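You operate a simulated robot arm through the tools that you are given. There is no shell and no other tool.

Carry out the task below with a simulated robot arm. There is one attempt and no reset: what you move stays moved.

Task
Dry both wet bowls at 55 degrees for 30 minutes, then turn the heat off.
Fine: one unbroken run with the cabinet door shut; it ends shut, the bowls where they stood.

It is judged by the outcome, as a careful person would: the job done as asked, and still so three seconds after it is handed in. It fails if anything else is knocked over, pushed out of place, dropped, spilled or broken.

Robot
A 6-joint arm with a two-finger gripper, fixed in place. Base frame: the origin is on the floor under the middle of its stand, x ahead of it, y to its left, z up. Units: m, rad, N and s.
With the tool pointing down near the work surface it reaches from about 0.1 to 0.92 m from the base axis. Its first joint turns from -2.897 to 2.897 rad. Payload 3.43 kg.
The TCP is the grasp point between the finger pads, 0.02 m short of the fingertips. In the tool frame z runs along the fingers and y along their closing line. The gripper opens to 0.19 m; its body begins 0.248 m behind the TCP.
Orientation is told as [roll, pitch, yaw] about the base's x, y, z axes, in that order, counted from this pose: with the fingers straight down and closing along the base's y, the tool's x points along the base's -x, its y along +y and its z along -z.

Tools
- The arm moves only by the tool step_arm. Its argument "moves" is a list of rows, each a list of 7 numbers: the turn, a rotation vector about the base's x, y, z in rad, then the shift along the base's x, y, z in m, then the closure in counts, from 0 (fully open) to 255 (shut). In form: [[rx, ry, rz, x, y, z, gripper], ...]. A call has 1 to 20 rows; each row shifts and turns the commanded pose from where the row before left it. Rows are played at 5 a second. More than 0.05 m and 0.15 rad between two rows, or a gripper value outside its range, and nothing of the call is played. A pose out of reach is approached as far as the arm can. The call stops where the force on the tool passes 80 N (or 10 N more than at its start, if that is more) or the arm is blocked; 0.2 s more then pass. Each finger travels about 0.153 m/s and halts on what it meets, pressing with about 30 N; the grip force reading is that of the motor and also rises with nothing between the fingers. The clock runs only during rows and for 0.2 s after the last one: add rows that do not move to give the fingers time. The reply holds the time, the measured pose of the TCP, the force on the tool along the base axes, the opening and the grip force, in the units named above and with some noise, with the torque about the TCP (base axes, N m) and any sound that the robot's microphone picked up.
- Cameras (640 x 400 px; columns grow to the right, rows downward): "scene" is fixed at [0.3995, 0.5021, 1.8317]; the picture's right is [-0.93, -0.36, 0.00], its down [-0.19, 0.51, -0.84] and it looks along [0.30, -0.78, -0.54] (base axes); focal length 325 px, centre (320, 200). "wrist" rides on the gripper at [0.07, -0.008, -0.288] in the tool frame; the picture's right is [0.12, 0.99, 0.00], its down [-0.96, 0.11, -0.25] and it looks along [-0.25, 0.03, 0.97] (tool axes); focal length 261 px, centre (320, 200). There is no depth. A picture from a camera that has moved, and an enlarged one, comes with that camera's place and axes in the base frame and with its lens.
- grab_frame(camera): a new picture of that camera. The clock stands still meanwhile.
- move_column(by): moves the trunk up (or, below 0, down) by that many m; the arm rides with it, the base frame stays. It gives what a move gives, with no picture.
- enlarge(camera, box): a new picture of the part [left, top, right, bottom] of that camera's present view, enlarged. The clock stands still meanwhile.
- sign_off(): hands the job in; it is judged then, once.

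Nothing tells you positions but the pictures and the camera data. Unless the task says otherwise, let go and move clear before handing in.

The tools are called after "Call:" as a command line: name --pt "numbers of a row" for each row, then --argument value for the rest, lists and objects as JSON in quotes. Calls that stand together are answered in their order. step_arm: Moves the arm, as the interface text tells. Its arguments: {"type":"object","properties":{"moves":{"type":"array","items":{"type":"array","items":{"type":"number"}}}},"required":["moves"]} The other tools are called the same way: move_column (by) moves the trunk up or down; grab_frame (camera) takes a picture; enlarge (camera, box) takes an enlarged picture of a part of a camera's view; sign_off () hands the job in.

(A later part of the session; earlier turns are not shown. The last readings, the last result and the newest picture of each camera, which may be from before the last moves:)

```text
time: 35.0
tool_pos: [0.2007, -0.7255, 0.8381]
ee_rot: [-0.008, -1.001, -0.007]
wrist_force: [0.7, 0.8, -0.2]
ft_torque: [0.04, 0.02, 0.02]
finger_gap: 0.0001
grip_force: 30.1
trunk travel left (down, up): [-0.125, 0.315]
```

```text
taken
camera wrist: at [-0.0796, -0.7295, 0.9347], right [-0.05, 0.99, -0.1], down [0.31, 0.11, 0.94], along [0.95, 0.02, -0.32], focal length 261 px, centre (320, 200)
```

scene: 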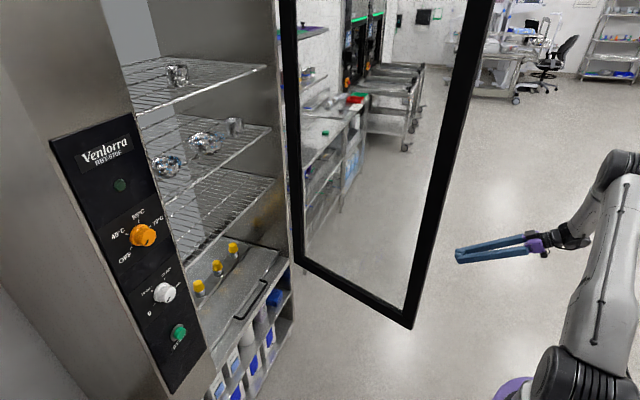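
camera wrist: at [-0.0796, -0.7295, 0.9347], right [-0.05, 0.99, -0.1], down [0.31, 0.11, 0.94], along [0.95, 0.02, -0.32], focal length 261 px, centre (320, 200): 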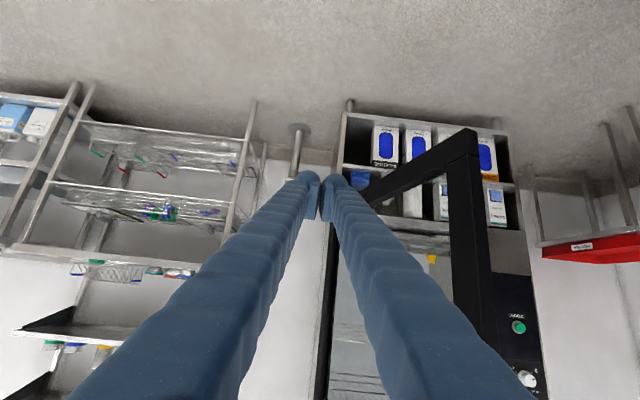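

The door is now at about 74° open, with its free corner near (0.35, -0.46), and it stays put. I'm clear of it, so I'll raise the trunk.

Call:
move_column --by 0.25

Call:
step_arm --pt "0 0 0 0 0 -0.035 255" --pt "0 0 0 0 0 -0.035 255" --pt "0 0 0 0 0 -0.035 255" --pt "0 0 0 0 0 -0.035 255" --pt "0 0 0 0 0 -0.035 255" --pt "0 0 0 0 0 -0.035 255" --pt "0 0 0 0 0 -0.035 255" --pt "0 0 0 0 0 -0.035 255" --pt "0 0 0 0 0 -0.035 255" --pt "0 0 0 0 0 -0.035 255" --pt "0 0 0 0 0 -0.035 255" --pt "0 0 0 0 0 -0.035 255" --pt "0 0 0 0 0 0 255"

Call:
grab_frame --camera "scene"

Call:
grab_frame --camera "wrist"

```text
time: 37.6
tool_pos: [0.1983, -0.7255, 1.088]
ee_rot: [-0.006, -1.0, -0.009]
wrist_force: [0.0, 0.0, -1.1]
ft_torque: [-0.01, 0.02, -0.02]
finger_gap: 0.0
grip_force: 30.1
trunk travel left (down, up): [-0.375, 0.065]
```

```text
time: 40.4
tool_pos: [0.2011, -0.7264, 0.668]
ee_rot: [-0.005, -0.999, -0.009]
wrist_force: [-0.6, -0.1, -0.5]
ft_torque: [-0.04, -0.03, -0.02]
finger_gap: 0.0
grip_force: 30.4
trunk travel left (down, up): [-0.375, 0.065]
```

```text
taken
```

scene: 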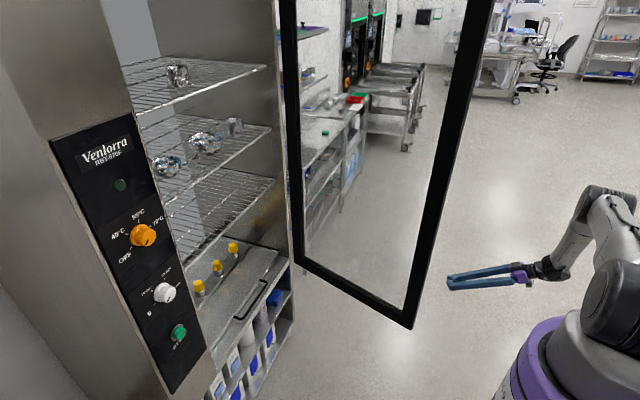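

```text
taken
camera wrist: at [-0.0793, -0.7308, 0.7639], right [-0.05, 0.99, -0.1], down [0.31, 0.11, 0.94], along [0.95, 0.02, -0.32], focal length 261 px, centre (320, 200)
```

wrist: 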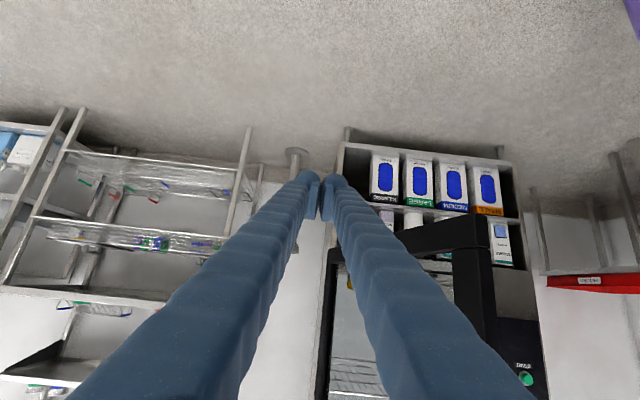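

The arm is at (0.20, -0.73, 0.67) with more room to fold. I'll slide in behind the door again, then push along the arc at about 0.45 m from the hinge.

Call:
step_arm --pt "0 0 0 0.039 0.007 0 255" --pt "0 0 0 0.039 0.007 0 255" --pt "0 0 0 0.039 0.007 0 255" --pt "0 0 0 0.039 0.007 0 255" --pt "0 0 0 0.039 0.007 0 255" --pt "0 0 0 0.039 0.007 0 255" --pt "0 0 0 0.039 0.007 0 255" --pt "0 0 0 0.039 0.007 0 255" --pt "0 0 0 0.04 0.007 0 255" --pt "0 0 0 0 0 0 255"

Call:
grab_frame --camera "scene"

Call:
grab_frame --camera "wrist"

```text
time: 42.6
tool_pos: [0.5531, -0.6619, 0.6681]
ee_rot: [-0.007, -1.001, -0.009]
wrist_force: [0.3, 0.6, -0.2]
ft_torque: [-0.03, 0.0, 0.03]
finger_gap: 0.0001
grip_force: 29.6
trunk travel left (down, up): [-0.375, 0.065]
```

```text
taken
```

scene: 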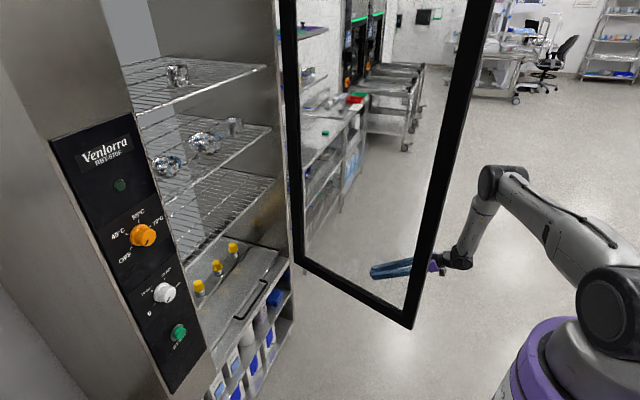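

```text
taken
camera wrist: at [0.2738, -0.6654, 0.7644], right [-0.05, 0.99, -0.1], down [0.31, 0.11, 0.94], along [0.95, 0.01, -0.32], focal length 261 px, centre (320, 200)
```

wrist: 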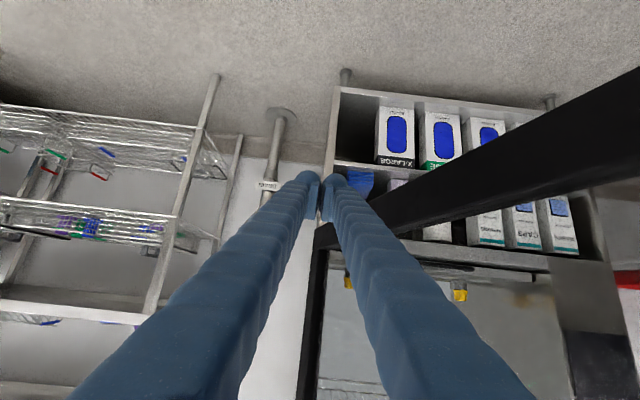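

The fingers are behind the door at (0.55, -0.66, 0.67). I'll start pushing along the arc.

Call:
step_arm --pt "0 0 0 0.0012 0.0234 0 255" --pt "0 0 0 0.0012 0.0234 0 255" --pt "0 0 0 0.0012 0.0234 0 255" --pt "0 0 0 0.0012 0.0234 0 255" --pt "0 0 0 0.0012 0.0234 0 255" --pt "0 0 0 0.0039 0.0153 0 255" --pt "0 0 0 0.0039 0.0153 0 255" --pt "0 0 0 0.005 0.015 0 255" --pt "0 0 0 0.005 0.015 0 255" --pt "0 0 0 0.006 0.0146 0 255" --pt "0 0 0 0.006 0.0146 0 255" --pt "0 0 0 0.007 0.0142 0 255" --pt "0 0 0 0.007 0.0142 0 255" --pt "0 0 0 0 0 0 255"

Call:
grab_frame --camera "scene"

Call:
grab_frame --camera "wrist"

```text
time: 45.6
tool_pos: [0.6582, -0.593, 0.6418]
ee_rot: [0.011, -0.998, -0.016]
wrist_force: [-0.4, -0.3, -0.4]
ft_torque: [-0.02, 0.02, 0.04]
finger_gap: 0.0
grip_force: 29.9
out of reach, approached as far as the arm can: row 2, 3, 4, 5, 6, 7, 8, 9, 10, 11, 12, 13
trunk travel left (down, up): [-0.375, 0.065]
```

```text
taken
```

scene: 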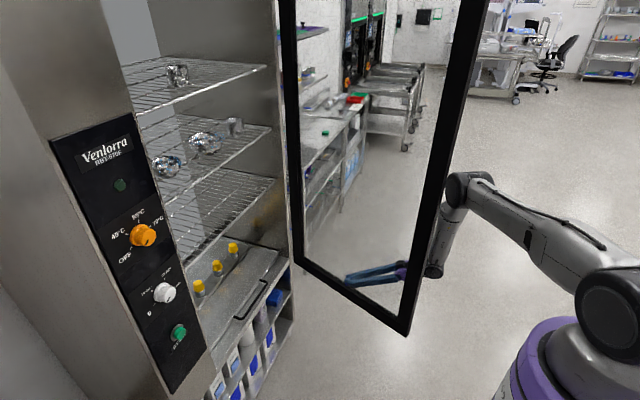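

```text
taken
camera wrist: at [0.3787, -0.599, 0.7373], right [-0.06, 0.99, -0.09], down [0.31, 0.11, 0.94], along [0.95, 0.02, -0.32], focal length 261 px, centre (320, 200)
```

wrist: 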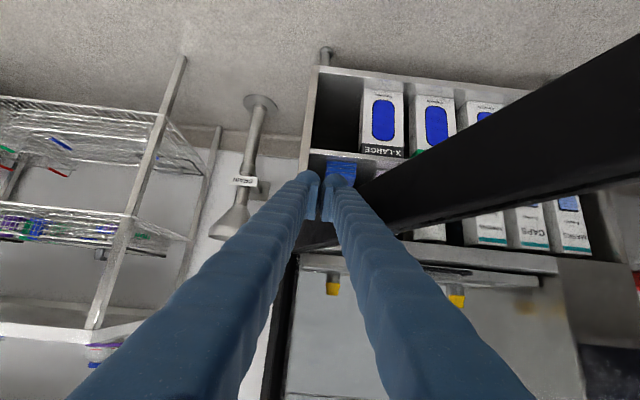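

The limit turns out to be the last wrist joint. By my geometry it is at about -159° because I unrolled the yaw earlier. The gripper is symmetric, so I'll back off the door slightly and roll the tool +180° about its own axis. That puts the joint mid-range and the camera on top.

Call:
step_arm --pt "0 0 0 -0.02 -0.03 0.012 255" --pt "0 0 0 -0.02 -0.03 0.012 255" --pt "0.11782 0 -0.07564 0 0 0 255" --pt "0.11782 0 -0.07564 0 0 0 255" --pt "0.11782 0 -0.07564 0 0 0 255" --pt "0.11782 0 -0.07564 0 0 0 255" --pt "0.11782 0 -0.07564 0 0 0 255" --pt "0.11782 0 -0.07564 0 0 0 255" --pt "0 0 0 0 0 0 255"

Call:
grab_frame --camera "scene"

```text
time: 47.6
tool_pos: [0.6179, -0.6517, 0.664]
ee_rot: [0.849, -0.592, -1.125]
wrist_force: [0.3, -0.3, -0.3]
ft_torque: [0.0, -0.03, 0.0]
finger_gap: 0.0
grip_force: 29.8
trunk travel left (down, up): [-0.375, 0.065]
```

```text
taken
```

scene: 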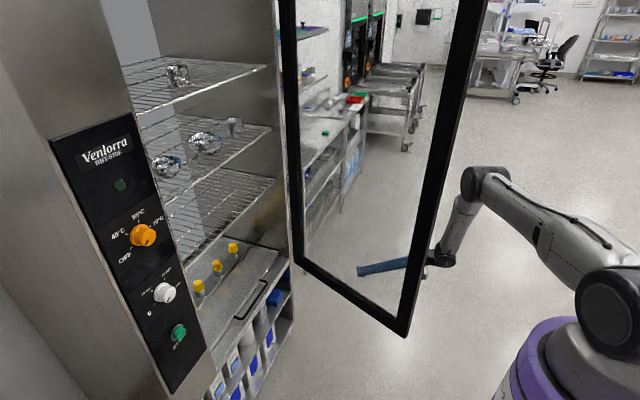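

The roll proceeds freely with no reach limit. I'll complete the remaining 2.3 rad.

Call:
step_arm --pt "0.1209 0 -0.0776 0 0 0 255" --pt "0.1209 0 -0.0776 0 0 0 255" --pt "0.1209 0 -0.0776 0 0 0 255" --pt "0.1209 0 -0.0776 0 0 0 255" --pt "0.1209 0 -0.0776 0 0 0 255" --pt "0.1209 0 -0.0776 0 0 0 255" --pt "0.1209 0 -0.0776 0 0 0 255" --pt "0.1209 0 -0.0776 0 0 0 255" --pt "0.1209 0 -0.0776 0 0 0 255" --pt "0.1209 0 -0.0776 0 0 0 255" --pt "0.1209 0 -0.0776 0 0 0 255" --pt "0.1209 0 -0.0776 0 0 0 255" --pt "0.1209 0 -0.0776 0 0 0 255" --pt "0.1209 0 -0.0776 0 0 0 255" --pt "0.1209 0 -0.0776 0 0 0 255" --pt "0.1209 0 -0.0776 0 0 0 255" --pt "0 0 0 0 0 0 255"

Call:
grab_frame --camera "scene"

Call:
grab_frame --camera "wrist"

```text
time: 51.2
tool_pos: [0.6167, -0.6505, 0.6639]
ee_rot: [-0.019, 0.999, 3.134]
wrist_force: [0.5, -0.6, 0.0]
ft_torque: [-0.01, 0.01, -0.01]
finger_gap: 0.0001
grip_force: 30.3
trunk travel left (down, up): [-0.375, 0.065]
```

```text
taken
```

scene: 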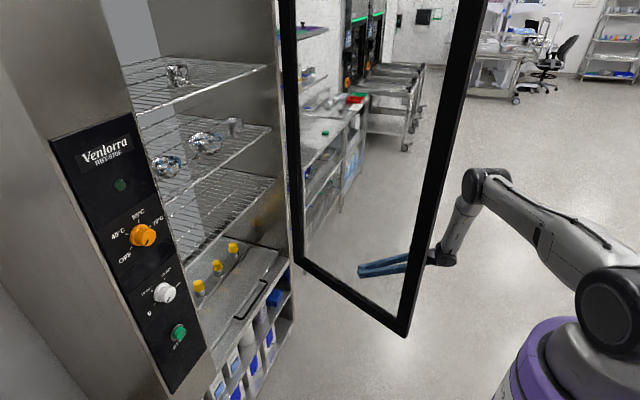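

```text
taken
camera wrist: at [0.4128, -0.6455, 0.8784], right [0.07, -0.99, 0.09], down [-0.73, -0.11, -0.68], along [0.68, -0.02, -0.73], focal length 261 px, centre (320, 200)
```

wrist: 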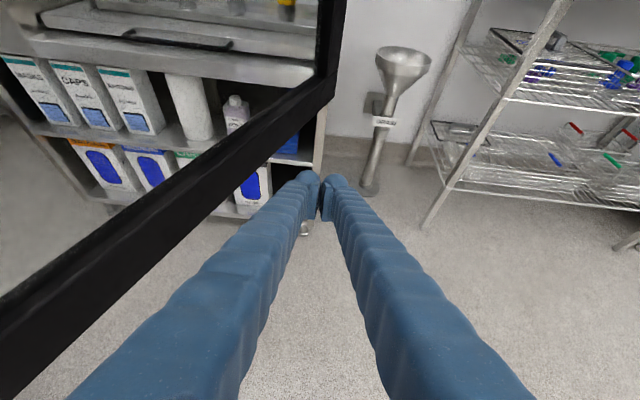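

The view is upright now and the wrist joint is mid-range. I'll resume pushing the door along the arc.

Call:
step_arm --pt "0 0 0 -0.0083 0.0227 0 255" --pt "0 0 0 -0.0083 0.0227 0 255" --pt "0 0 0 -0.0083 0.0227 0 255" --pt "0 0 0 -0.0083 0.0227 0 255" --pt "0 0 0 -0.0083 0.0227 0 255" --pt "0 0 0 -0.0083 0.0227 0 255" --pt "0 0 0 0.005 0.015 0 255" --pt "0 0 0 0.005 0.015 0 255" --pt "0 0 0 0.006 0.0146 0 255" --pt "0 0 0 0.006 0.0146 0 255" --pt "0 0 0 0.007 0.0142 0 255" --pt "0 0 0 0.007 0.0142 0 255" --pt "0 0 0 0 0 0 255"

Call:
grab_frame --camera "scene"

Call:
grab_frame --camera "wrist"

```text
time: 54.0
tool_pos: [0.6034, -0.4287, 0.6652]
ee_rot: [-0.013, 1.0, 3.137]
wrist_force: [0.3, 0.5, 0.5]
ft_torque: [-0.01, 0.0, -0.02]
finger_gap: 0.0
grip_force: 30.2
trunk travel left (down, up): [-0.375, 0.065]
```

```text
taken
```

scene: 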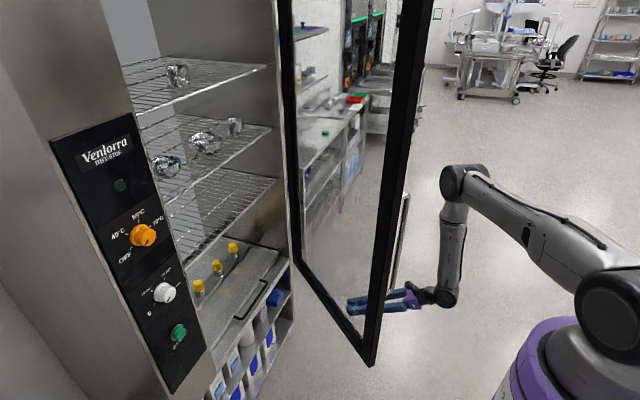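

```text
taken
camera wrist: at [0.4005, -0.4224, 0.8788], right [0.07, -0.99, 0.09], down [-0.73, -0.12, -0.68], along [0.68, -0.02, -0.73], focal length 261 px, centre (320, 200)
```

wrist: 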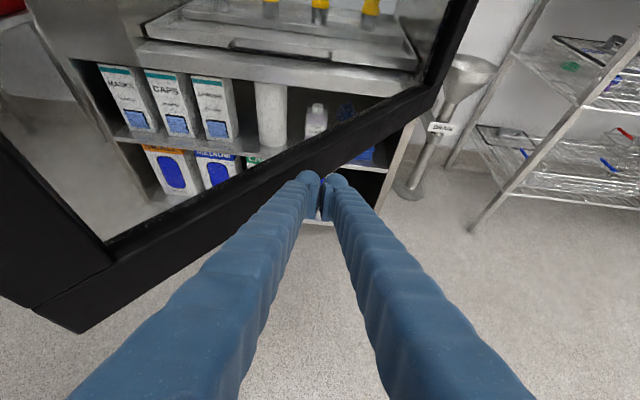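

The door is following, now at about 52° open, and the handle is visible above the gripper with good clearance. I'll keep pushing.

Call:
step_arm --pt "0 0 0 0.0079 0.0136 0 255" --pt "0 0 0 0.0079 0.0136 0 255" --pt "0 0 0 0.0089 0.0131 0 255" --pt "0 0 0 0.0089 0.0131 0 255" --pt "0 0 0 0.0098 0.0124 0 255" --pt "0 0 0 0.0098 0.0124 0 255" --pt "0 0 0 0.0106 0.0117 0 255" --pt "0 0 0 0.0106 0.0117 0 255" --pt "0 0 0 0.0114 0.0109 0 255" --pt "0 0 0 0.0114 0.0109 0 255" --pt "0 0 0 0 0 0 255"

Call:
grab_frame --camera "scene"

Call:
grab_frame --camera "wrist"

```text
time: 56.4
tool_pos: [0.7009, -0.3037, 0.6631]
ee_rot: [-0.016, 1.0, 3.139]
wrist_force: [-0.4, 0.0, -1.1]
ft_torque: [0.01, 0.0, -0.03]
finger_gap: 0.0
grip_force: 30.7
trunk travel left (down, up): [-0.375, 0.065]
```

```text
taken
```

scene: 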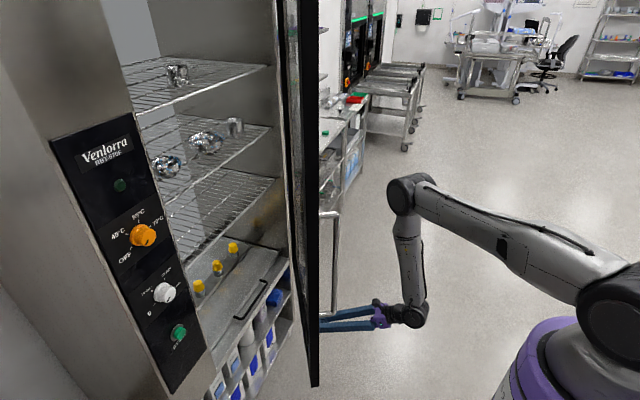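

```text
taken
camera wrist: at [0.4976, -0.2978, 0.8776], right [0.07, -0.99, 0.09], down [-0.73, -0.12, -0.68], along [0.68, -0.02, -0.73], focal length 261 px, centre (320, 200)
```

wrist: 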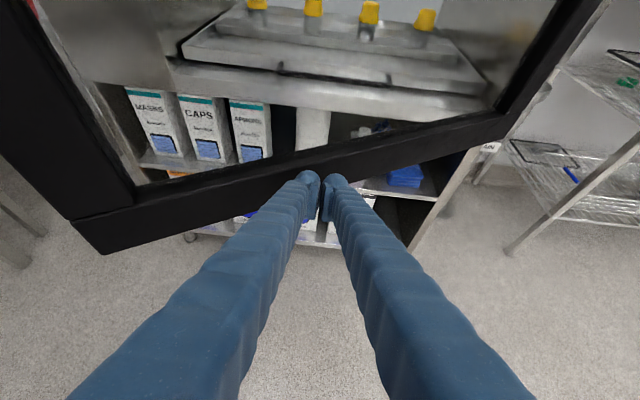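

The door is at about 32° now. I'll continue along the arc.

Call:
step_arm --pt "0 0 0 0.0121 0.0101 0 255" --pt "0 0 0 0.0121 0.0101 0 255" --pt "0 0 0 0.0128 0.0092 0 255" --pt "0 0 0 0.0128 0.0092 0 255" --pt "0 0 0 0.0134 0.0083 0 255" --pt "0 0 0 0.0134 0.0083 0 255" --pt "0 0 0 0.014 0.0074 0 255" --pt "0 0 0 0.014 0.0074 0 255" --pt "0 0 0 0.0144 0.0064 0 255" --pt "0 0 0 0.0144 0.0064 0 255" --pt "0 0 0 0 0 0 255"

Call:
grab_frame --camera "scene"

Call:
grab_frame --camera "wrist"

```text
time: 58.8
tool_pos: [0.8327, -0.2212, 0.663]
ee_rot: [-0.016, 0.997, 3.14]
wrist_force: [-0.5, -0.3, -0.7]
ft_torque: [0.0, 0.01, -0.02]
finger_gap: 0.0001
grip_force: 29.9
trunk travel left (down, up): [-0.375, 0.065]
```

```text
taken
```

scene: 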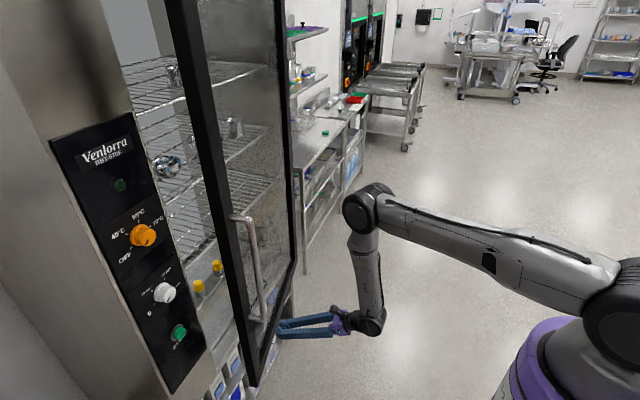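

```text
taken
camera wrist: at [0.6299, -0.2158, 0.8777], right [0.07, -0.99, 0.09], down [-0.73, -0.12, -0.68], along [0.68, -0.02, -0.73], focal length 261 px, centre (320, 200)
```

wrist: 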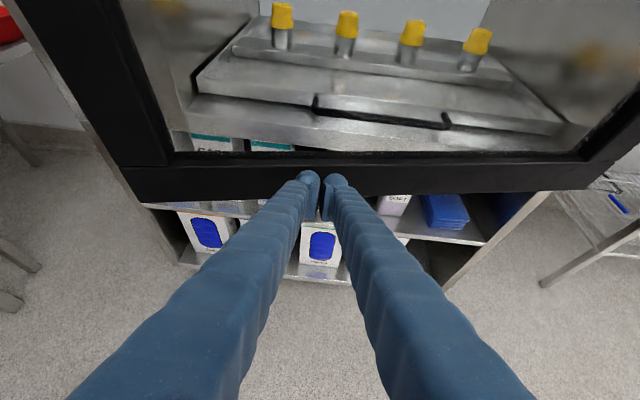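

The door is nearly shut, at about 12°. I'll push the last part gently and watch the contact force.

Call:
step_arm --pt "0 0 0 0.0148 0.0053 0 255" --pt "0 0 0 0.0148 0.0053 0 255" --pt "0 0 0 0.0152 0.0044 0 255" --pt "0 0 0 0.0152 0.0044 0 255" --pt "0 0 0 0.01 0.002 0 255" --pt "0 0 0 0.01 0.002 0 255" --pt "0 0 0 0 0 0 255"

Call:
grab_frame --camera "scene"

Call:
grab_frame --camera "wrist"

```text
time: 60.4
tool_pos: [0.9127, -0.1978, 0.6632]
ee_rot: [-0.015, 0.999, 3.137]
wrist_force: [-0.9, -0.2, 0.7]
ft_torque: [0.0, 0.01, 0.0]
finger_gap: 0.0001
grip_force: 30.0
trunk travel left (down, up): [-0.375, 0.065]
```

```text
taken
```

scene: 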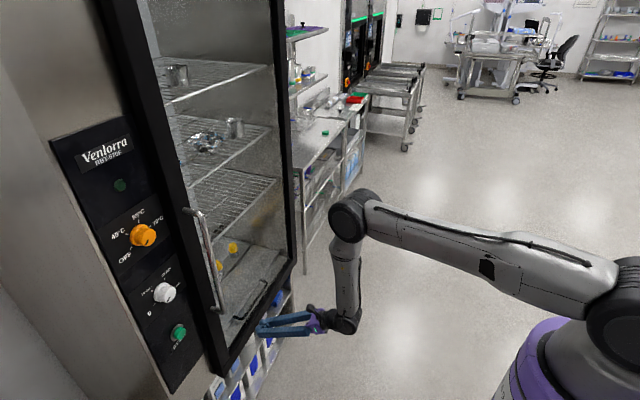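

```text
taken
camera wrist: at [0.7099, -0.1922, 0.8772], right [0.07, -0.99, 0.09], down [-0.73, -0.12, -0.68], along [0.68, -0.02, -0.73], focal length 261 px, centre (320, 200)
```

wrist: 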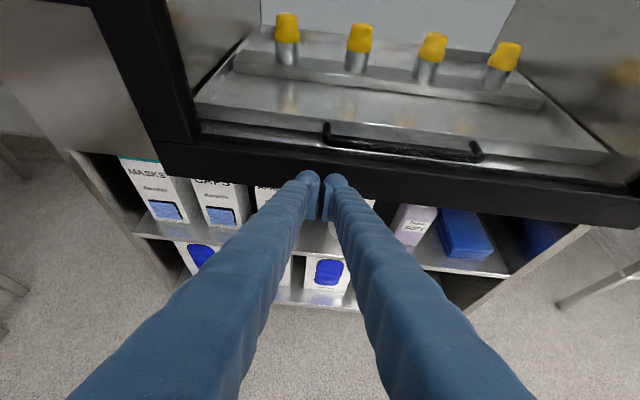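

It looks almost closed. I'll push in small steps until contact force shows it has seated.

Call:
step_arm --pt "0 0 0 0.008 0.001 0 255" --pt "0 0 0 0.008 0.001 0 255" --pt "0 0 0 0.008 0.001 0 255" --pt "0 0 0 0.008 0 0 255" --pt "0 0 0 0 0 0 255"

Call:
enlarge --camera "scene" --box '[80, 0, 320, 400]'

Call:
grab_frame --camera "wrist"

```text
time: 61.6
tool_pos: [0.9396, -0.1941, 0.6627]
ee_rot: [-0.018, 0.991, 3.133]
wrist_force: [-57.8, -2.6, 9.7]
ft_torque: [0.03, -0.56, -0.31]
finger_gap: 0.0059
grip_force: 34.5
trunk travel left (down, up): [-0.375, 0.065]
```

```text
1.00 times, centred on (200, 200) of scene (not enlarged: the box is as wide or as high as the picture)
camera zoom: at [0.3995, 0.5021, 1.8317], right [-0.93, -0.36, 0.0], down [-0.19, 0.51, -0.84], along [0.3, -0.78, -0.54], focal length 325 px, centre (440, 200)
```

zoom: 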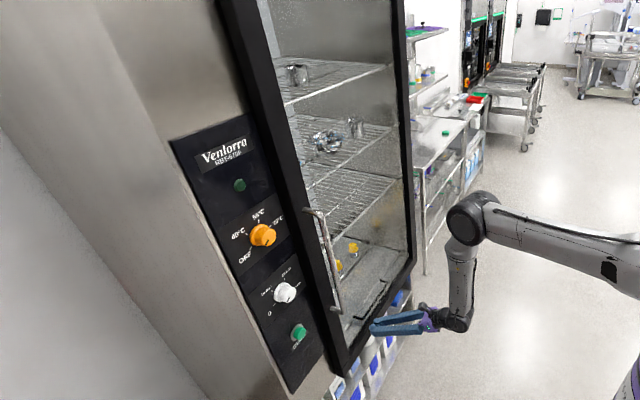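

```text
taken
camera wrist: at [0.7373, -0.1887, 0.8781], right [0.07, -0.99, 0.09], down [-0.73, -0.11, -0.67], along [0.68, -0.02, -0.73], focal length 261 px, centre (320, 200)
```

wrist: 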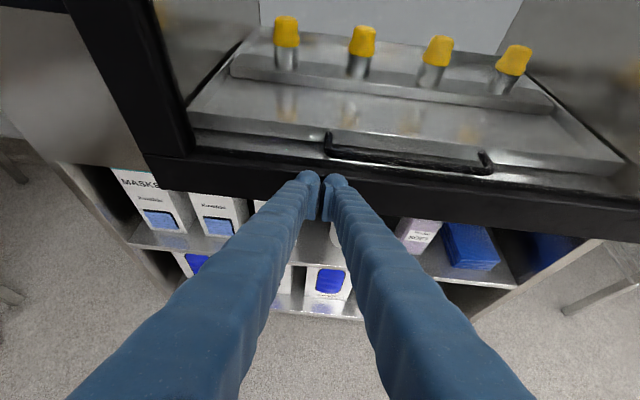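

The door seated with about 58 N of push. I'll back the fingers off and check that it stays shut.

Call:
step_arm --pt "0 0 0 -0.02 0 0 255" --pt "0 0 0 -0.03 0 0 255" --pt "0 0 0 -0.04 0 0 255" --pt "0 0 0 -0.04 0 0 255" --pt "0 0 0 0 0 0 255" --pt "0 0 0 0 0 0 255"

Call:
grab_frame --camera "scene"

Call:
grab_frame --camera "wrist"

```text
time: 63.0
tool_pos: [0.8155, -0.1939, 0.6666]
ee_rot: [-0.016, 1.001, 3.138]
wrist_force: [-0.3, 0.0, 0.0]
ft_torque: [-0.01, 0.02, -0.01]
finger_gap: 0.0001
grip_force: 34.4
trunk travel left (down, up): [-0.375, 0.065]
```

```text
taken
```

scene: 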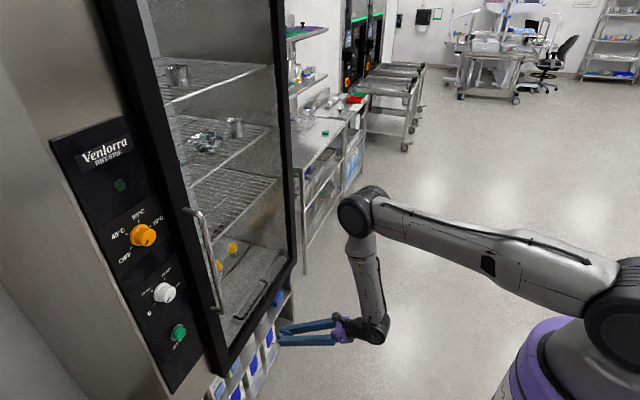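

```text
taken
camera wrist: at [0.6123, -0.1882, 0.881], right [0.07, -0.99, 0.09], down [-0.73, -0.12, -0.68], along [0.68, -0.02, -0.73], focal length 261 px, centre (320, 200)
```

wrist: 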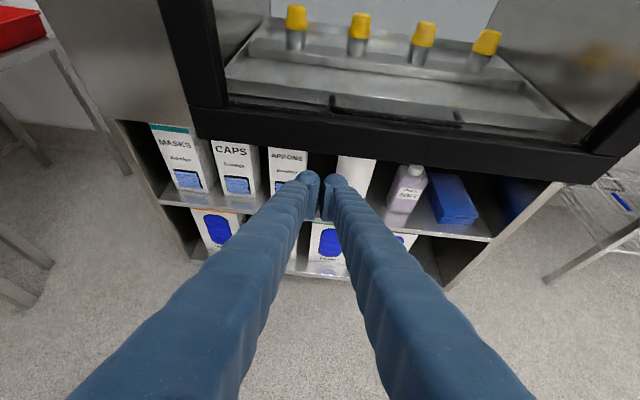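

The door stays shut. For the knobs the wrist must be above the shoulder, so I'll move to the free space on the right in front of the closed door, raise the arm there, and then lower the trunk.

Call:
step_arm --pt "0 0 0 -0.006 -0.045 0 255" --pt "0 0 0 -0.006 -0.045 0 255" --pt "0 0 0 -0.006 -0.045 0 255" --pt "0 0 0 -0.006 -0.045 0 255" --pt "0 0 0 -0.006 -0.045 0 255" --pt "0 0 0 -0.006 -0.045 0 255" --pt "0 0 0 -0.006 -0.045 0 255" --pt "0 0 0 0 0 0.04 255" --pt "0 0 0 0 0 0.045 255" --pt "0 0 0 0 0 0.045 255" --pt "0 0 0 0 0 0.045 255" --pt "0 0 0 0 0 0.045 255" --pt "0 0 0 0 0 0.045 255" --pt "0 0 0 0 0 0.045 255" --pt "0 0 0 0 0 0.045 255" --pt "0 0 0 0 0 0.045 255" --pt "0 0 0 0 0 0.045 255" --pt "0 0 0 0 0 0 255"

Call:
grab_frame --camera "scene"

```text
time: 66.8
tool_pos: [0.7755, -0.5097, 1.1088]
ee_rot: [-0.018, 0.999, 3.136]
wrist_force: [-0.5, -0.1, 0.6]
ft_torque: [-0.02, 0.01, 0.0]
finger_gap: 0.0
grip_force: 33.9
trunk travel left (down, up): [-0.375, 0.065]
```

```text
taken
```

scene: 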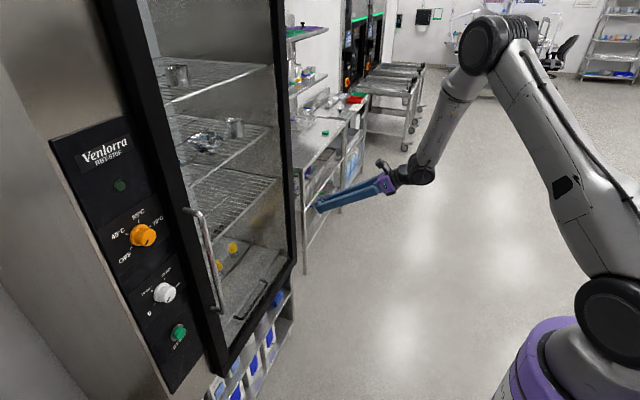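

The arm is raised and clear of everything. Now I'll lower the trunk fully.

Call:
move_column --by -0.37

Call:
step_arm --pt "0 -0.057 0 0 0 0.045 255" --pt "0 -0.057 0 0 0 0.045 255" --pt "0 -0.057 0 0 0 0.045 255" --pt "0 -0.057 0 0 0 0.045 255" --pt "0 -0.057 0 0 0 0.045 255" --pt "0 -0.057 0 0 0 0.045 255" --pt "0 -0.057 0 0 0 0.045 255" --pt "0 -0.057 0 0 0 0.045 255" --pt "0 -0.057 0 0 0 0.045 255" --pt "0 -0.057 0 0 0 0.045 255" --pt "0 0 0 0 0 0.045 255" --pt "0 0 0 0 0 0.045 255" --pt "0 0 0 0 0 0 255"

Call:
grab_frame --camera "scene"

Call:
grab_frame --camera "wrist"

```text
time: 70.3
tool_pos: [0.7758, -0.5108, 0.7394]
ee_rot: [-0.016, 0.999, 3.138]
wrist_force: [1.0, -0.8, 0.4]
ft_torque: [-0.01, 0.03, 0.02]
finger_gap: 0.0001
grip_force: 34.1
trunk travel left (down, up): [-0.005, 0.435]
```

```text
time: 73.2
tool_pos: [0.7755, -0.5118, 1.2826]
ee_rot: [-1.609, 1.568, 1.545]
wrist_force: [-0.6, 1.5, 0.5]
ft_torque: [0.01, 0.09, -0.09]
finger_gap: 0.0001
grip_force: 34.2
trunk travel left (down, up): [-0.005, 0.435]
```

```text
taken
```

scene: 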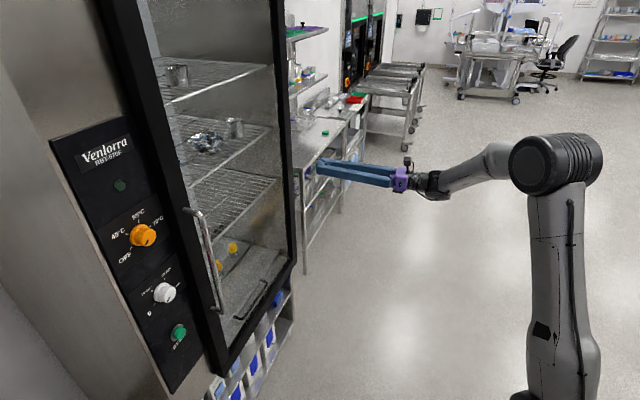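

```text
taken
camera wrist: at [0.4876, -0.5047, 1.353], right [0.01, -0.99, 0.12], down [-0.25, -0.12, -0.96], along [0.97, -0.02, -0.25], focal length 261 px, centre (320, 200)
```

wrist: 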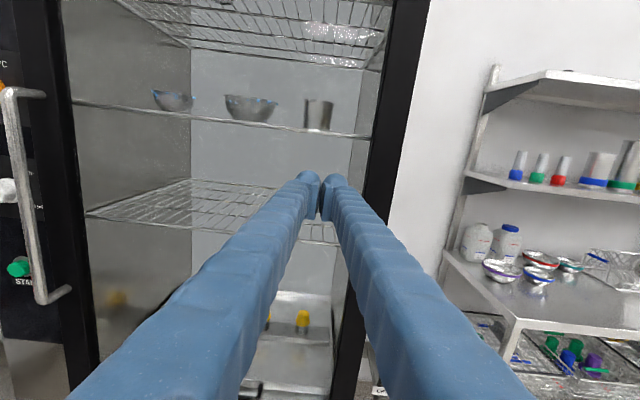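

Both wet bowls are visible on the middle rack through the glass, and the tool is horizontal. The handle bar is at about (0.92, -0.01) from z ≈ 0.97 to 1.36. I'll go up to z ≈ 1.45, above the handle, and move across in front of the panel.

Call:
step_arm --pt "0 0 0 0.002 0 0.043 255" --pt "0 0 0 0.002 0 0.043 255" --pt "0 0 0 0.002 0 0.043 255" --pt "0 0 0 0.002 0 0.043 255" --pt "0 0 0 0.002 0.044 0 255" --pt "0 0 0 0.002 0.044 0 255" --pt "0 0 0 0.002 0.044 0 255" --pt "0 0 0 0.002 0.044 0 255" --pt "0 0 0 0.002 0.044 0 255" --pt "0 0 0 0.002 0.044 0 255" --pt "0 0 0 0 0 0 255"

Call:
grab_frame --camera "scene"

Call:
grab_frame --camera "wrist"

```text
time: 75.5
tool_pos: [0.7952, -0.2443, 1.4479]
ee_rot: [-1.469, 1.569, 1.683]
wrist_force: [-0.3, 0.5, -0.4]
ft_torque: [-0.03, 0.09, -0.1]
finger_gap: 0.0002
grip_force: 34.3
trunk travel left (down, up): [-0.005, 0.435]
```

```text
taken
```

scene: 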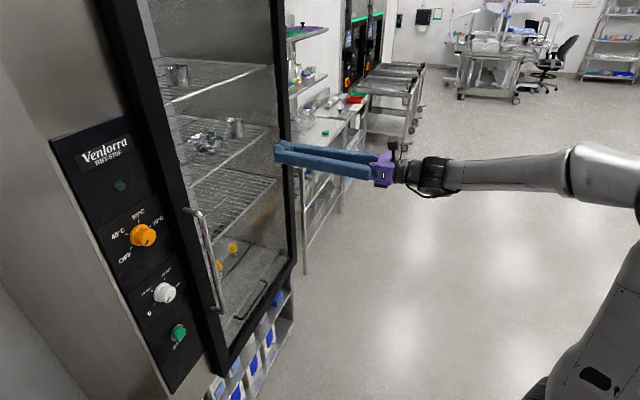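

```text
taken
camera wrist: at [0.5073, -0.239, 1.5184], right [0.01, -0.99, 0.12], down [-0.25, -0.12, -0.96], along [0.97, -0.02, -0.25], focal length 261 px, centre (320, 200)
```

wrist: 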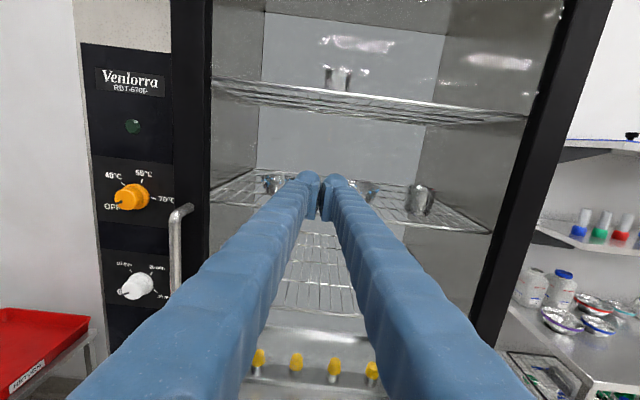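

I can now read the panel nearly head-on, and the temperature pointer is at OFF. I'll keep moving across to y ≈ 0.10.

Call:
step_arm --pt "0 0 0 0.002 0.043 0 255" --pt "0 0 0 0.002 0.043 0 255" --pt "0 0 0 0.002 0.043 0 255" --pt "0 0 0 0 0.043 0 255" --pt "0 0 0 0 0.043 0 255" --pt "0 0 0 0 0 0 255"

Call:
grab_frame --camera "wrist"

Call:
grab_frame --camera "scene"

```text
time: 77.0
tool_pos: [0.8011, -0.032, 1.454]
ee_rot: [-1.117, 1.569, 2.036]
wrist_force: [0.4, 0.1, 0.2]
ft_torque: [0.01, 0.01, -0.04]
finger_gap: 0.0
grip_force: 34.8
trunk travel left (down, up): [-0.005, 0.435]
```

```text
taken
camera wrist: at [0.5143, -0.027, 1.5246], right [0.01, -0.99, 0.12], down [-0.25, -0.12, -0.96], along [0.97, -0.02, -0.25], focal length 261 px, centre (320, 200)
```

wrist: 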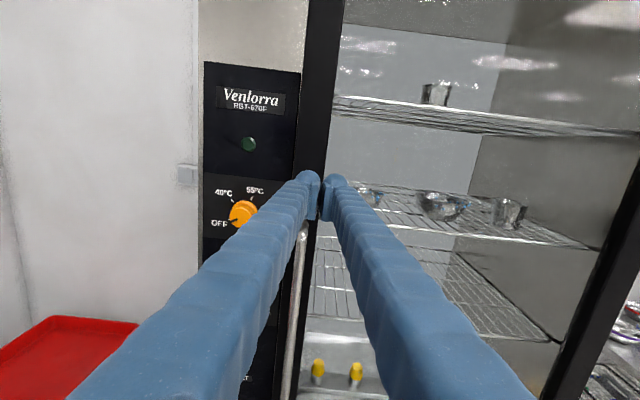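

```text
taken
```

scene: 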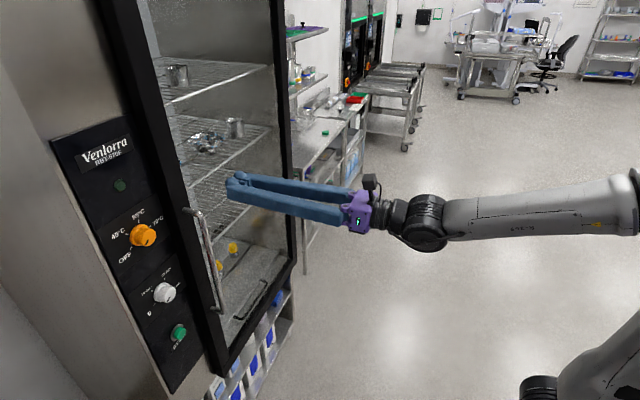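

It's still tracking exactly. I'll go the rest of the way to y = 0.10 and open the fingers for a clear view of the knob.

Call:
step_arm --pt "0 0 0 0 0.033 0 255" --pt "0 0 0 0 0.033 0 255" --pt "0 0 0 0 0.033 0 200" --pt "0 0 0 0 0.033 0 150" --pt "0 0 0 0 0 0 150" --pt "0 0 0 0 0 0 150"

Call:
grab_frame --camera "wrist"

Call:
grab_frame --camera "scene"

```text
time: 78.3
tool_pos: [0.7959, 0.0014, 1.4733]
ee_rot: [-0.233, 1.562, 2.959]
wrist_force: [-0.1, -0.1, -0.6]
ft_torque: [0.0, 0.0, -0.01]
finger_gap: 0.0784
grip_force: 0.0
out of reach, approached as far as the arm can: row 1, 2, 3, 4
trunk travel left (down, up): [-0.005, 0.435]
```

```text
taken
camera wrist: at [0.5095, -0.0036, 1.5463], right [0.05, -0.99, 0.12], down [-0.25, -0.13, -0.96], along [0.97, 0.02, -0.25], focal length 261 px, centre (320, 200)
```

wrist: 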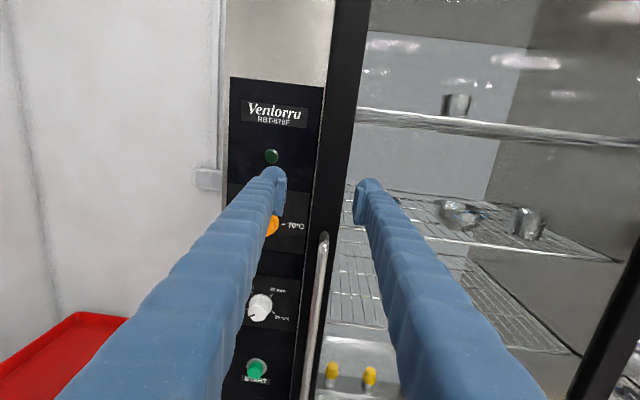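

```text
taken
```

scene: 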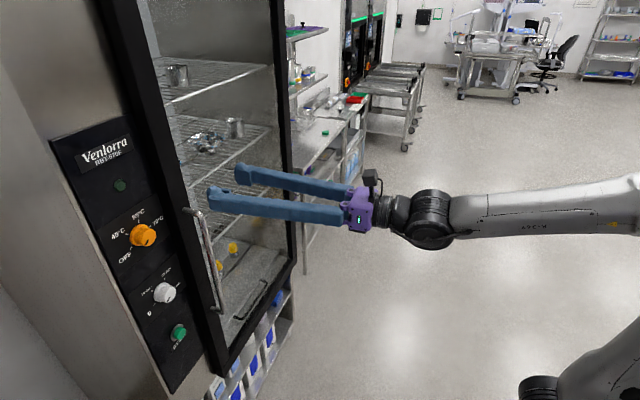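

As I calculated, the forearm-roll joint reaches its limit when the tool points straight ahead at y > 0. Yawing the tool about 12–13° to the left keeps that joint in range. I'll add the yaw and move toward the orange knob while staying back from the panel.

Call:
step_arm --pt "0 0 0.1 0 0.01 -0.01 150" --pt "0 0 0.1 0 0.015 -0.02 150" --pt "0 0 0.02 0.01 0.015 -0.02 150" --pt "0 0 0 0.01 0.015 -0.02 150" --pt "0 0 0 0 0 0 150"

Call:
grab_frame --camera "wrist"

Call:
grab_frame --camera "scene"

```text
time: 79.5
tool_pos: [0.8138, 0.0568, 1.4044]
ee_rot: [-1.225, 1.57, 2.148]
wrist_force: [-0.8, -0.5, 0.7]
ft_torque: [-0.01, -0.03, -0.02]
finger_gap: 0.0784
grip_force: 0.1
trunk travel left (down, up): [-0.005, 0.435]
```

```text
taken
camera wrist: at [0.5334, -0.0004, 1.4742], right [0.23, -0.97, 0.12], down [-0.22, -0.17, -0.96], along [0.95, 0.19, -0.25], focal length 261 px, centre (320, 200)
```

wrist: 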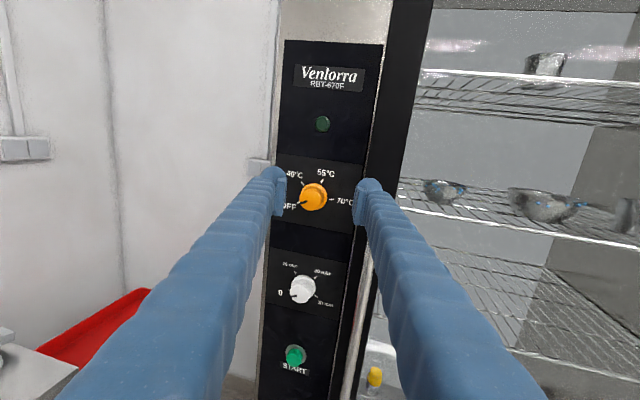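

```text
taken
```

scene: 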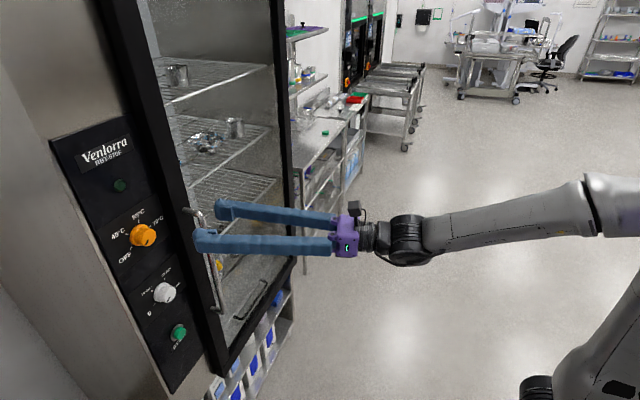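

The whole panel is visible between the fingers now. I'll zoom in for precise knob positions and pointer readings.

Call:
enlarge --camera "wrist" --box '[270, 155, 370, 235]'

Call:
enlarge --camera "wrist" --box '[250, 250, 350, 390]'

```text
5.00 times, centred on (320, 195) of wrist
camera zoom: at [0.5334, -0.0004, 1.4742], right [0.23, -0.97, 0.12], down [-0.22, -0.17, -0.96], along [0.95, 0.19, -0.25], focal length 1303 px, centre (320, 225)
```

zoom: 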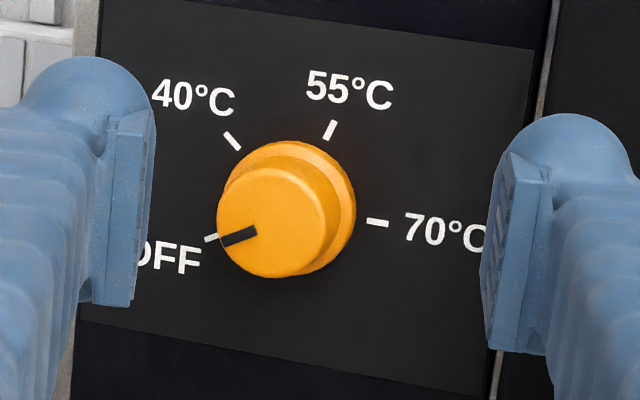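

```text
2.86 times, centred on (300, 320) of wrist
camera zoom: at [0.5334, -0.0004, 1.4742], right [0.23, -0.97, 0.12], down [-0.22, -0.17, -0.96], along [0.95, 0.19, -0.25], focal length 745 px, centre (377, -143)
```

zoom: 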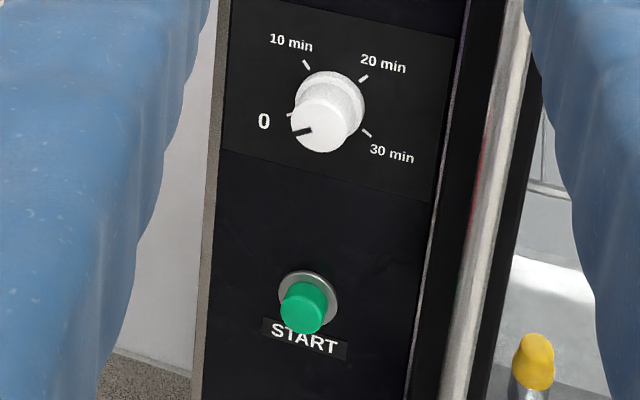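

I triangulated the panel at x ≈ 1.004:
- **Orange knob:** axis at (y 0.105, z 1.355), front at x ≈ 0.971. Marks are OFF -120°, 40 at -50°, 55 at +20°, 70 at +90°.
- **White timer:** axis at (0.106, 1.162). Marks are 0 at -120°, 10 at -40°, 20 at +40°, 30 at +120°.
- **START button:** at (0.106, 0.986).

I'll roll the tool so it can turn clockwise in 70° strokes with the fingers near vertical, clear of the handle.

Call:
step_arm --pt "-0.1416 -0.0329 0 0.003 0.0015 -0.0033 134" --pt "-0.1416 -0.0329 0 0.003 0.0015 -0.0033 134" --pt "-0.1416 -0.0329 0 0.003 0.0015 -0.0033 134" --pt "-0.1416 -0.0329 0 0.003 0.0015 -0.0033 134" --pt "-0.1416 -0.0329 0 0.003 0.0015 -0.0033 134" --pt "-0.1416 -0.0329 0 0.003 0.0015 -0.0033 134" --pt "-0.1416 -0.0329 0 0.003 0.0015 -0.0033 134" --pt "-0.1416 -0.0329 0 0.003 0.0015 -0.0033 134" --pt "-0.1416 -0.0329 0 0.003 0.0015 -0.0033 134" --pt "-0.1416 -0.0329 0 0.003 0.0015 -0.0033 134" --pt "-0.1416 -0.0329 0 0.003 0.0015 -0.0033 134" --pt "-0.1416 -0.0329 0 0.003 0.0015 -0.0033 134" --pt "-0.1416 -0.0329 0 0.003 0.0015 -0.0033 134" --pt "-0.1416 -0.0329 0 0.003 0.0015 -0.0033 134" --pt "-0.1416 -0.0329 0 0.003 0.0015 -0.0033 134" --pt "0 0 0 0 0 0 134"

Call:
grab_frame --camera "wrist"

Call:
grab_frame --camera "scene"

```text
time: 83.0
tool_pos: [0.859, 0.0817, 1.3534]
ee_rot: [1.566, -0.61, -1.342]
wrist_force: [-0.2, 0.2, 0.1]
ft_torque: [0.02, -0.01, 0.0]
finger_gap: 0.0901
grip_force: 0.2
trunk travel left (down, up): [-0.005, 0.435]
```

```text
taken
camera wrist: at [0.5679, 0.0689, 1.308], right [-0.15, 0.65, 0.75], down [-0.08, -0.76, 0.65], along [0.99, 0.04, 0.16], focal length 261 px, centre (320, 200)
```

wrist: 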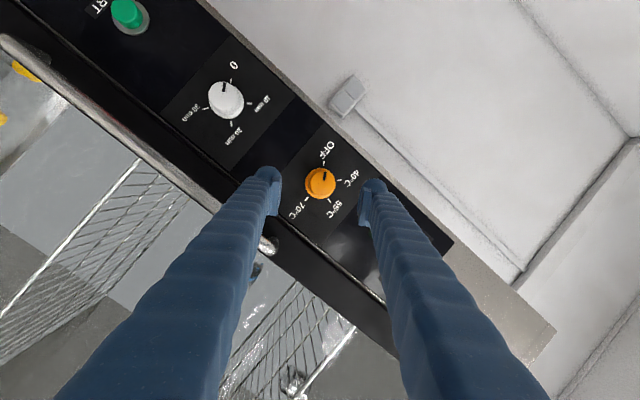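

```text
taken
```

scene: 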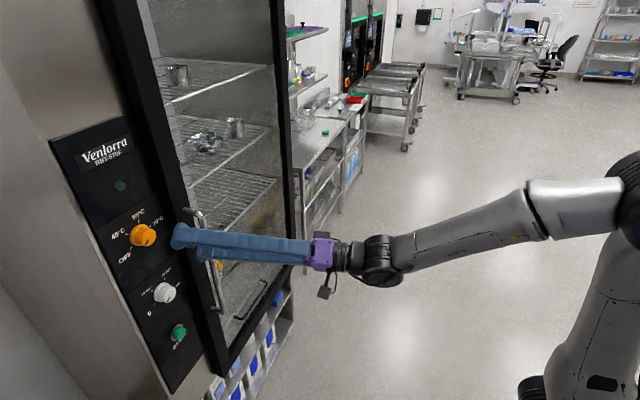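

The knob is nearly centered between the fingers, and the handle top is at (0.92, -0.01, 1.35), clear of them. I'll advance over the knob with small corrections.

Call:
step_arm --pt "0 0 0 0.023 0.0046 0.0004 134" --pt "0 0 0 0.023 0.0046 0.0004 134" --pt "0 0 0 0.023 0.0046 0.0004 134" --pt "0 0 0 0.023 0.0046 0.0004 134" --pt "0 0 0 0.023 0.0046 0.0005 134" --pt "0 0 0 0 0 0 134"

Call:
grab_frame --camera "wrist"

Call:
enlarge --camera "scene" --box '[90, 190, 240, 290]'

```text
time: 84.3
tool_pos: [0.9675, 0.1043, 1.3587]
ee_rot: [1.566, -0.608, -1.341]
wrist_force: [-70.2, -1.9, -11.2]
ft_torque: [0.44, 3.23, -2.96]
finger_gap: 0.0956
grip_force: 4.6
trunk travel left (down, up): [-0.005, 0.435]
```

```text
taken
camera wrist: at [0.6754, 0.0922, 1.3116], right [-0.15, 0.65, 0.75], down [-0.08, -0.76, 0.65], along [0.99, 0.04, 0.16], focal length 261 px, centre (320, 200)
```

wrist: 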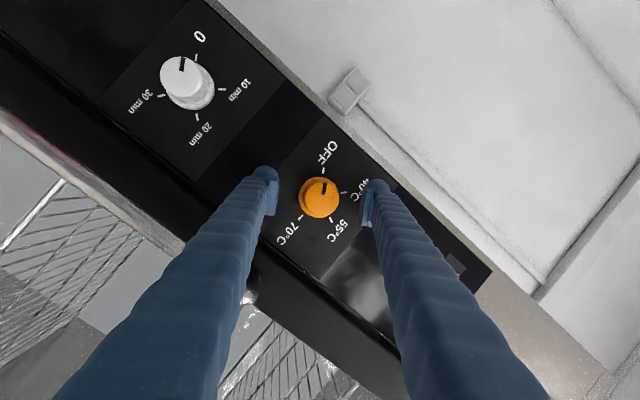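

```text
4.00 times, centred on (165, 240) of scene
camera zoom: at [0.3995, 0.5021, 1.8317], right [-0.93, -0.36, 0.0], down [-0.19, 0.51, -0.84], along [0.3, -0.78, -0.54], focal length 1299 px, centre (940, 40)
```

zoom: 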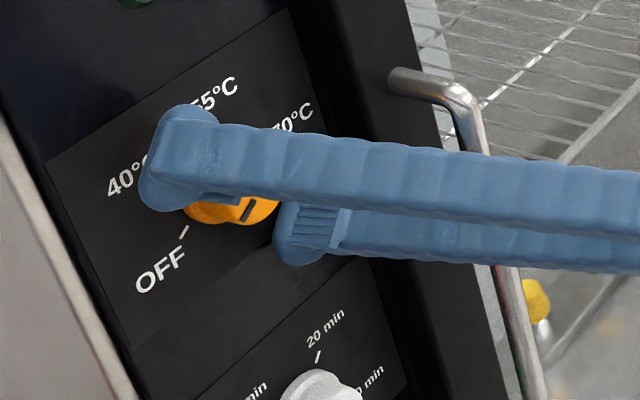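

The fingertips just touched the panel, so it is nearer than I estimated, at about x ≈ 0.99. The knob is centered between the pads. I'll back off about 1 cm to relieve the contact and then grip.

Call:
step_arm --pt "0 0 0 -0.011 -0.0025 0 134" --pt "0 0 0 0 0 0 134" --pt "0 0 0 0 0 0 170" --pt "0 0 0 0 0 0 255" --pt "0 0 0 0 0 0 255" --pt "0 0 0 0 0 0 255"

Call:
grab_frame --camera "wrist"

Call:
enlarge --camera "scene" --box '[90, 190, 240, 290]'

```text
time: 85.8
tool_pos: [0.9642, 0.1024, 1.3595]
ee_rot: [1.573, -0.608, -1.345]
wrist_force: [18.9, 10.2, 25.6]
ft_torque: [0.03, 0.36, -0.46]
finger_gap: 0.0394
grip_force: 44.7
trunk travel left (down, up): [-0.005, 0.435]
```

```text
taken
camera wrist: at [0.6729, 0.0903, 1.3117], right [-0.15, 0.65, 0.75], down [-0.08, -0.76, 0.64], along [0.99, 0.04, 0.17], focal length 261 px, centre (320, 200)
```

wrist: 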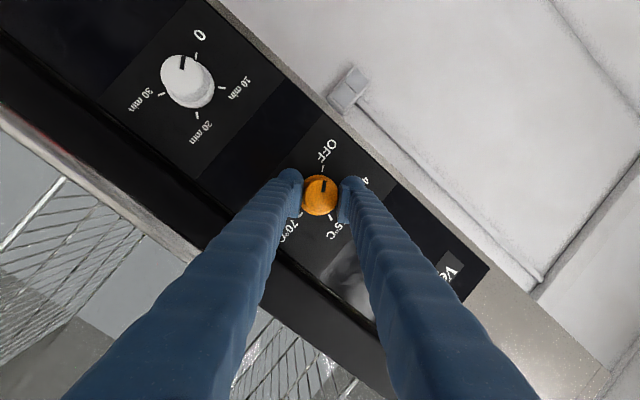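

```text
4.00 times, centred on (165, 240) of scene
camera zoom: at [0.3995, 0.5021, 1.8317], right [-0.93, -0.36, 0.0], down [-0.19, 0.51, -0.84], along [0.3, -0.78, -0.54], focal length 1299 px, centre (940, 40)
```

zoom: 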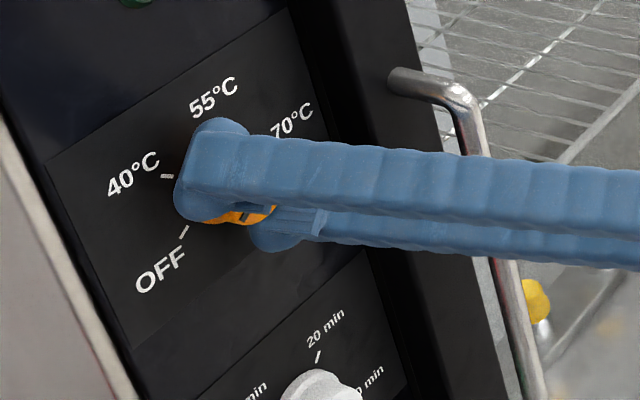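

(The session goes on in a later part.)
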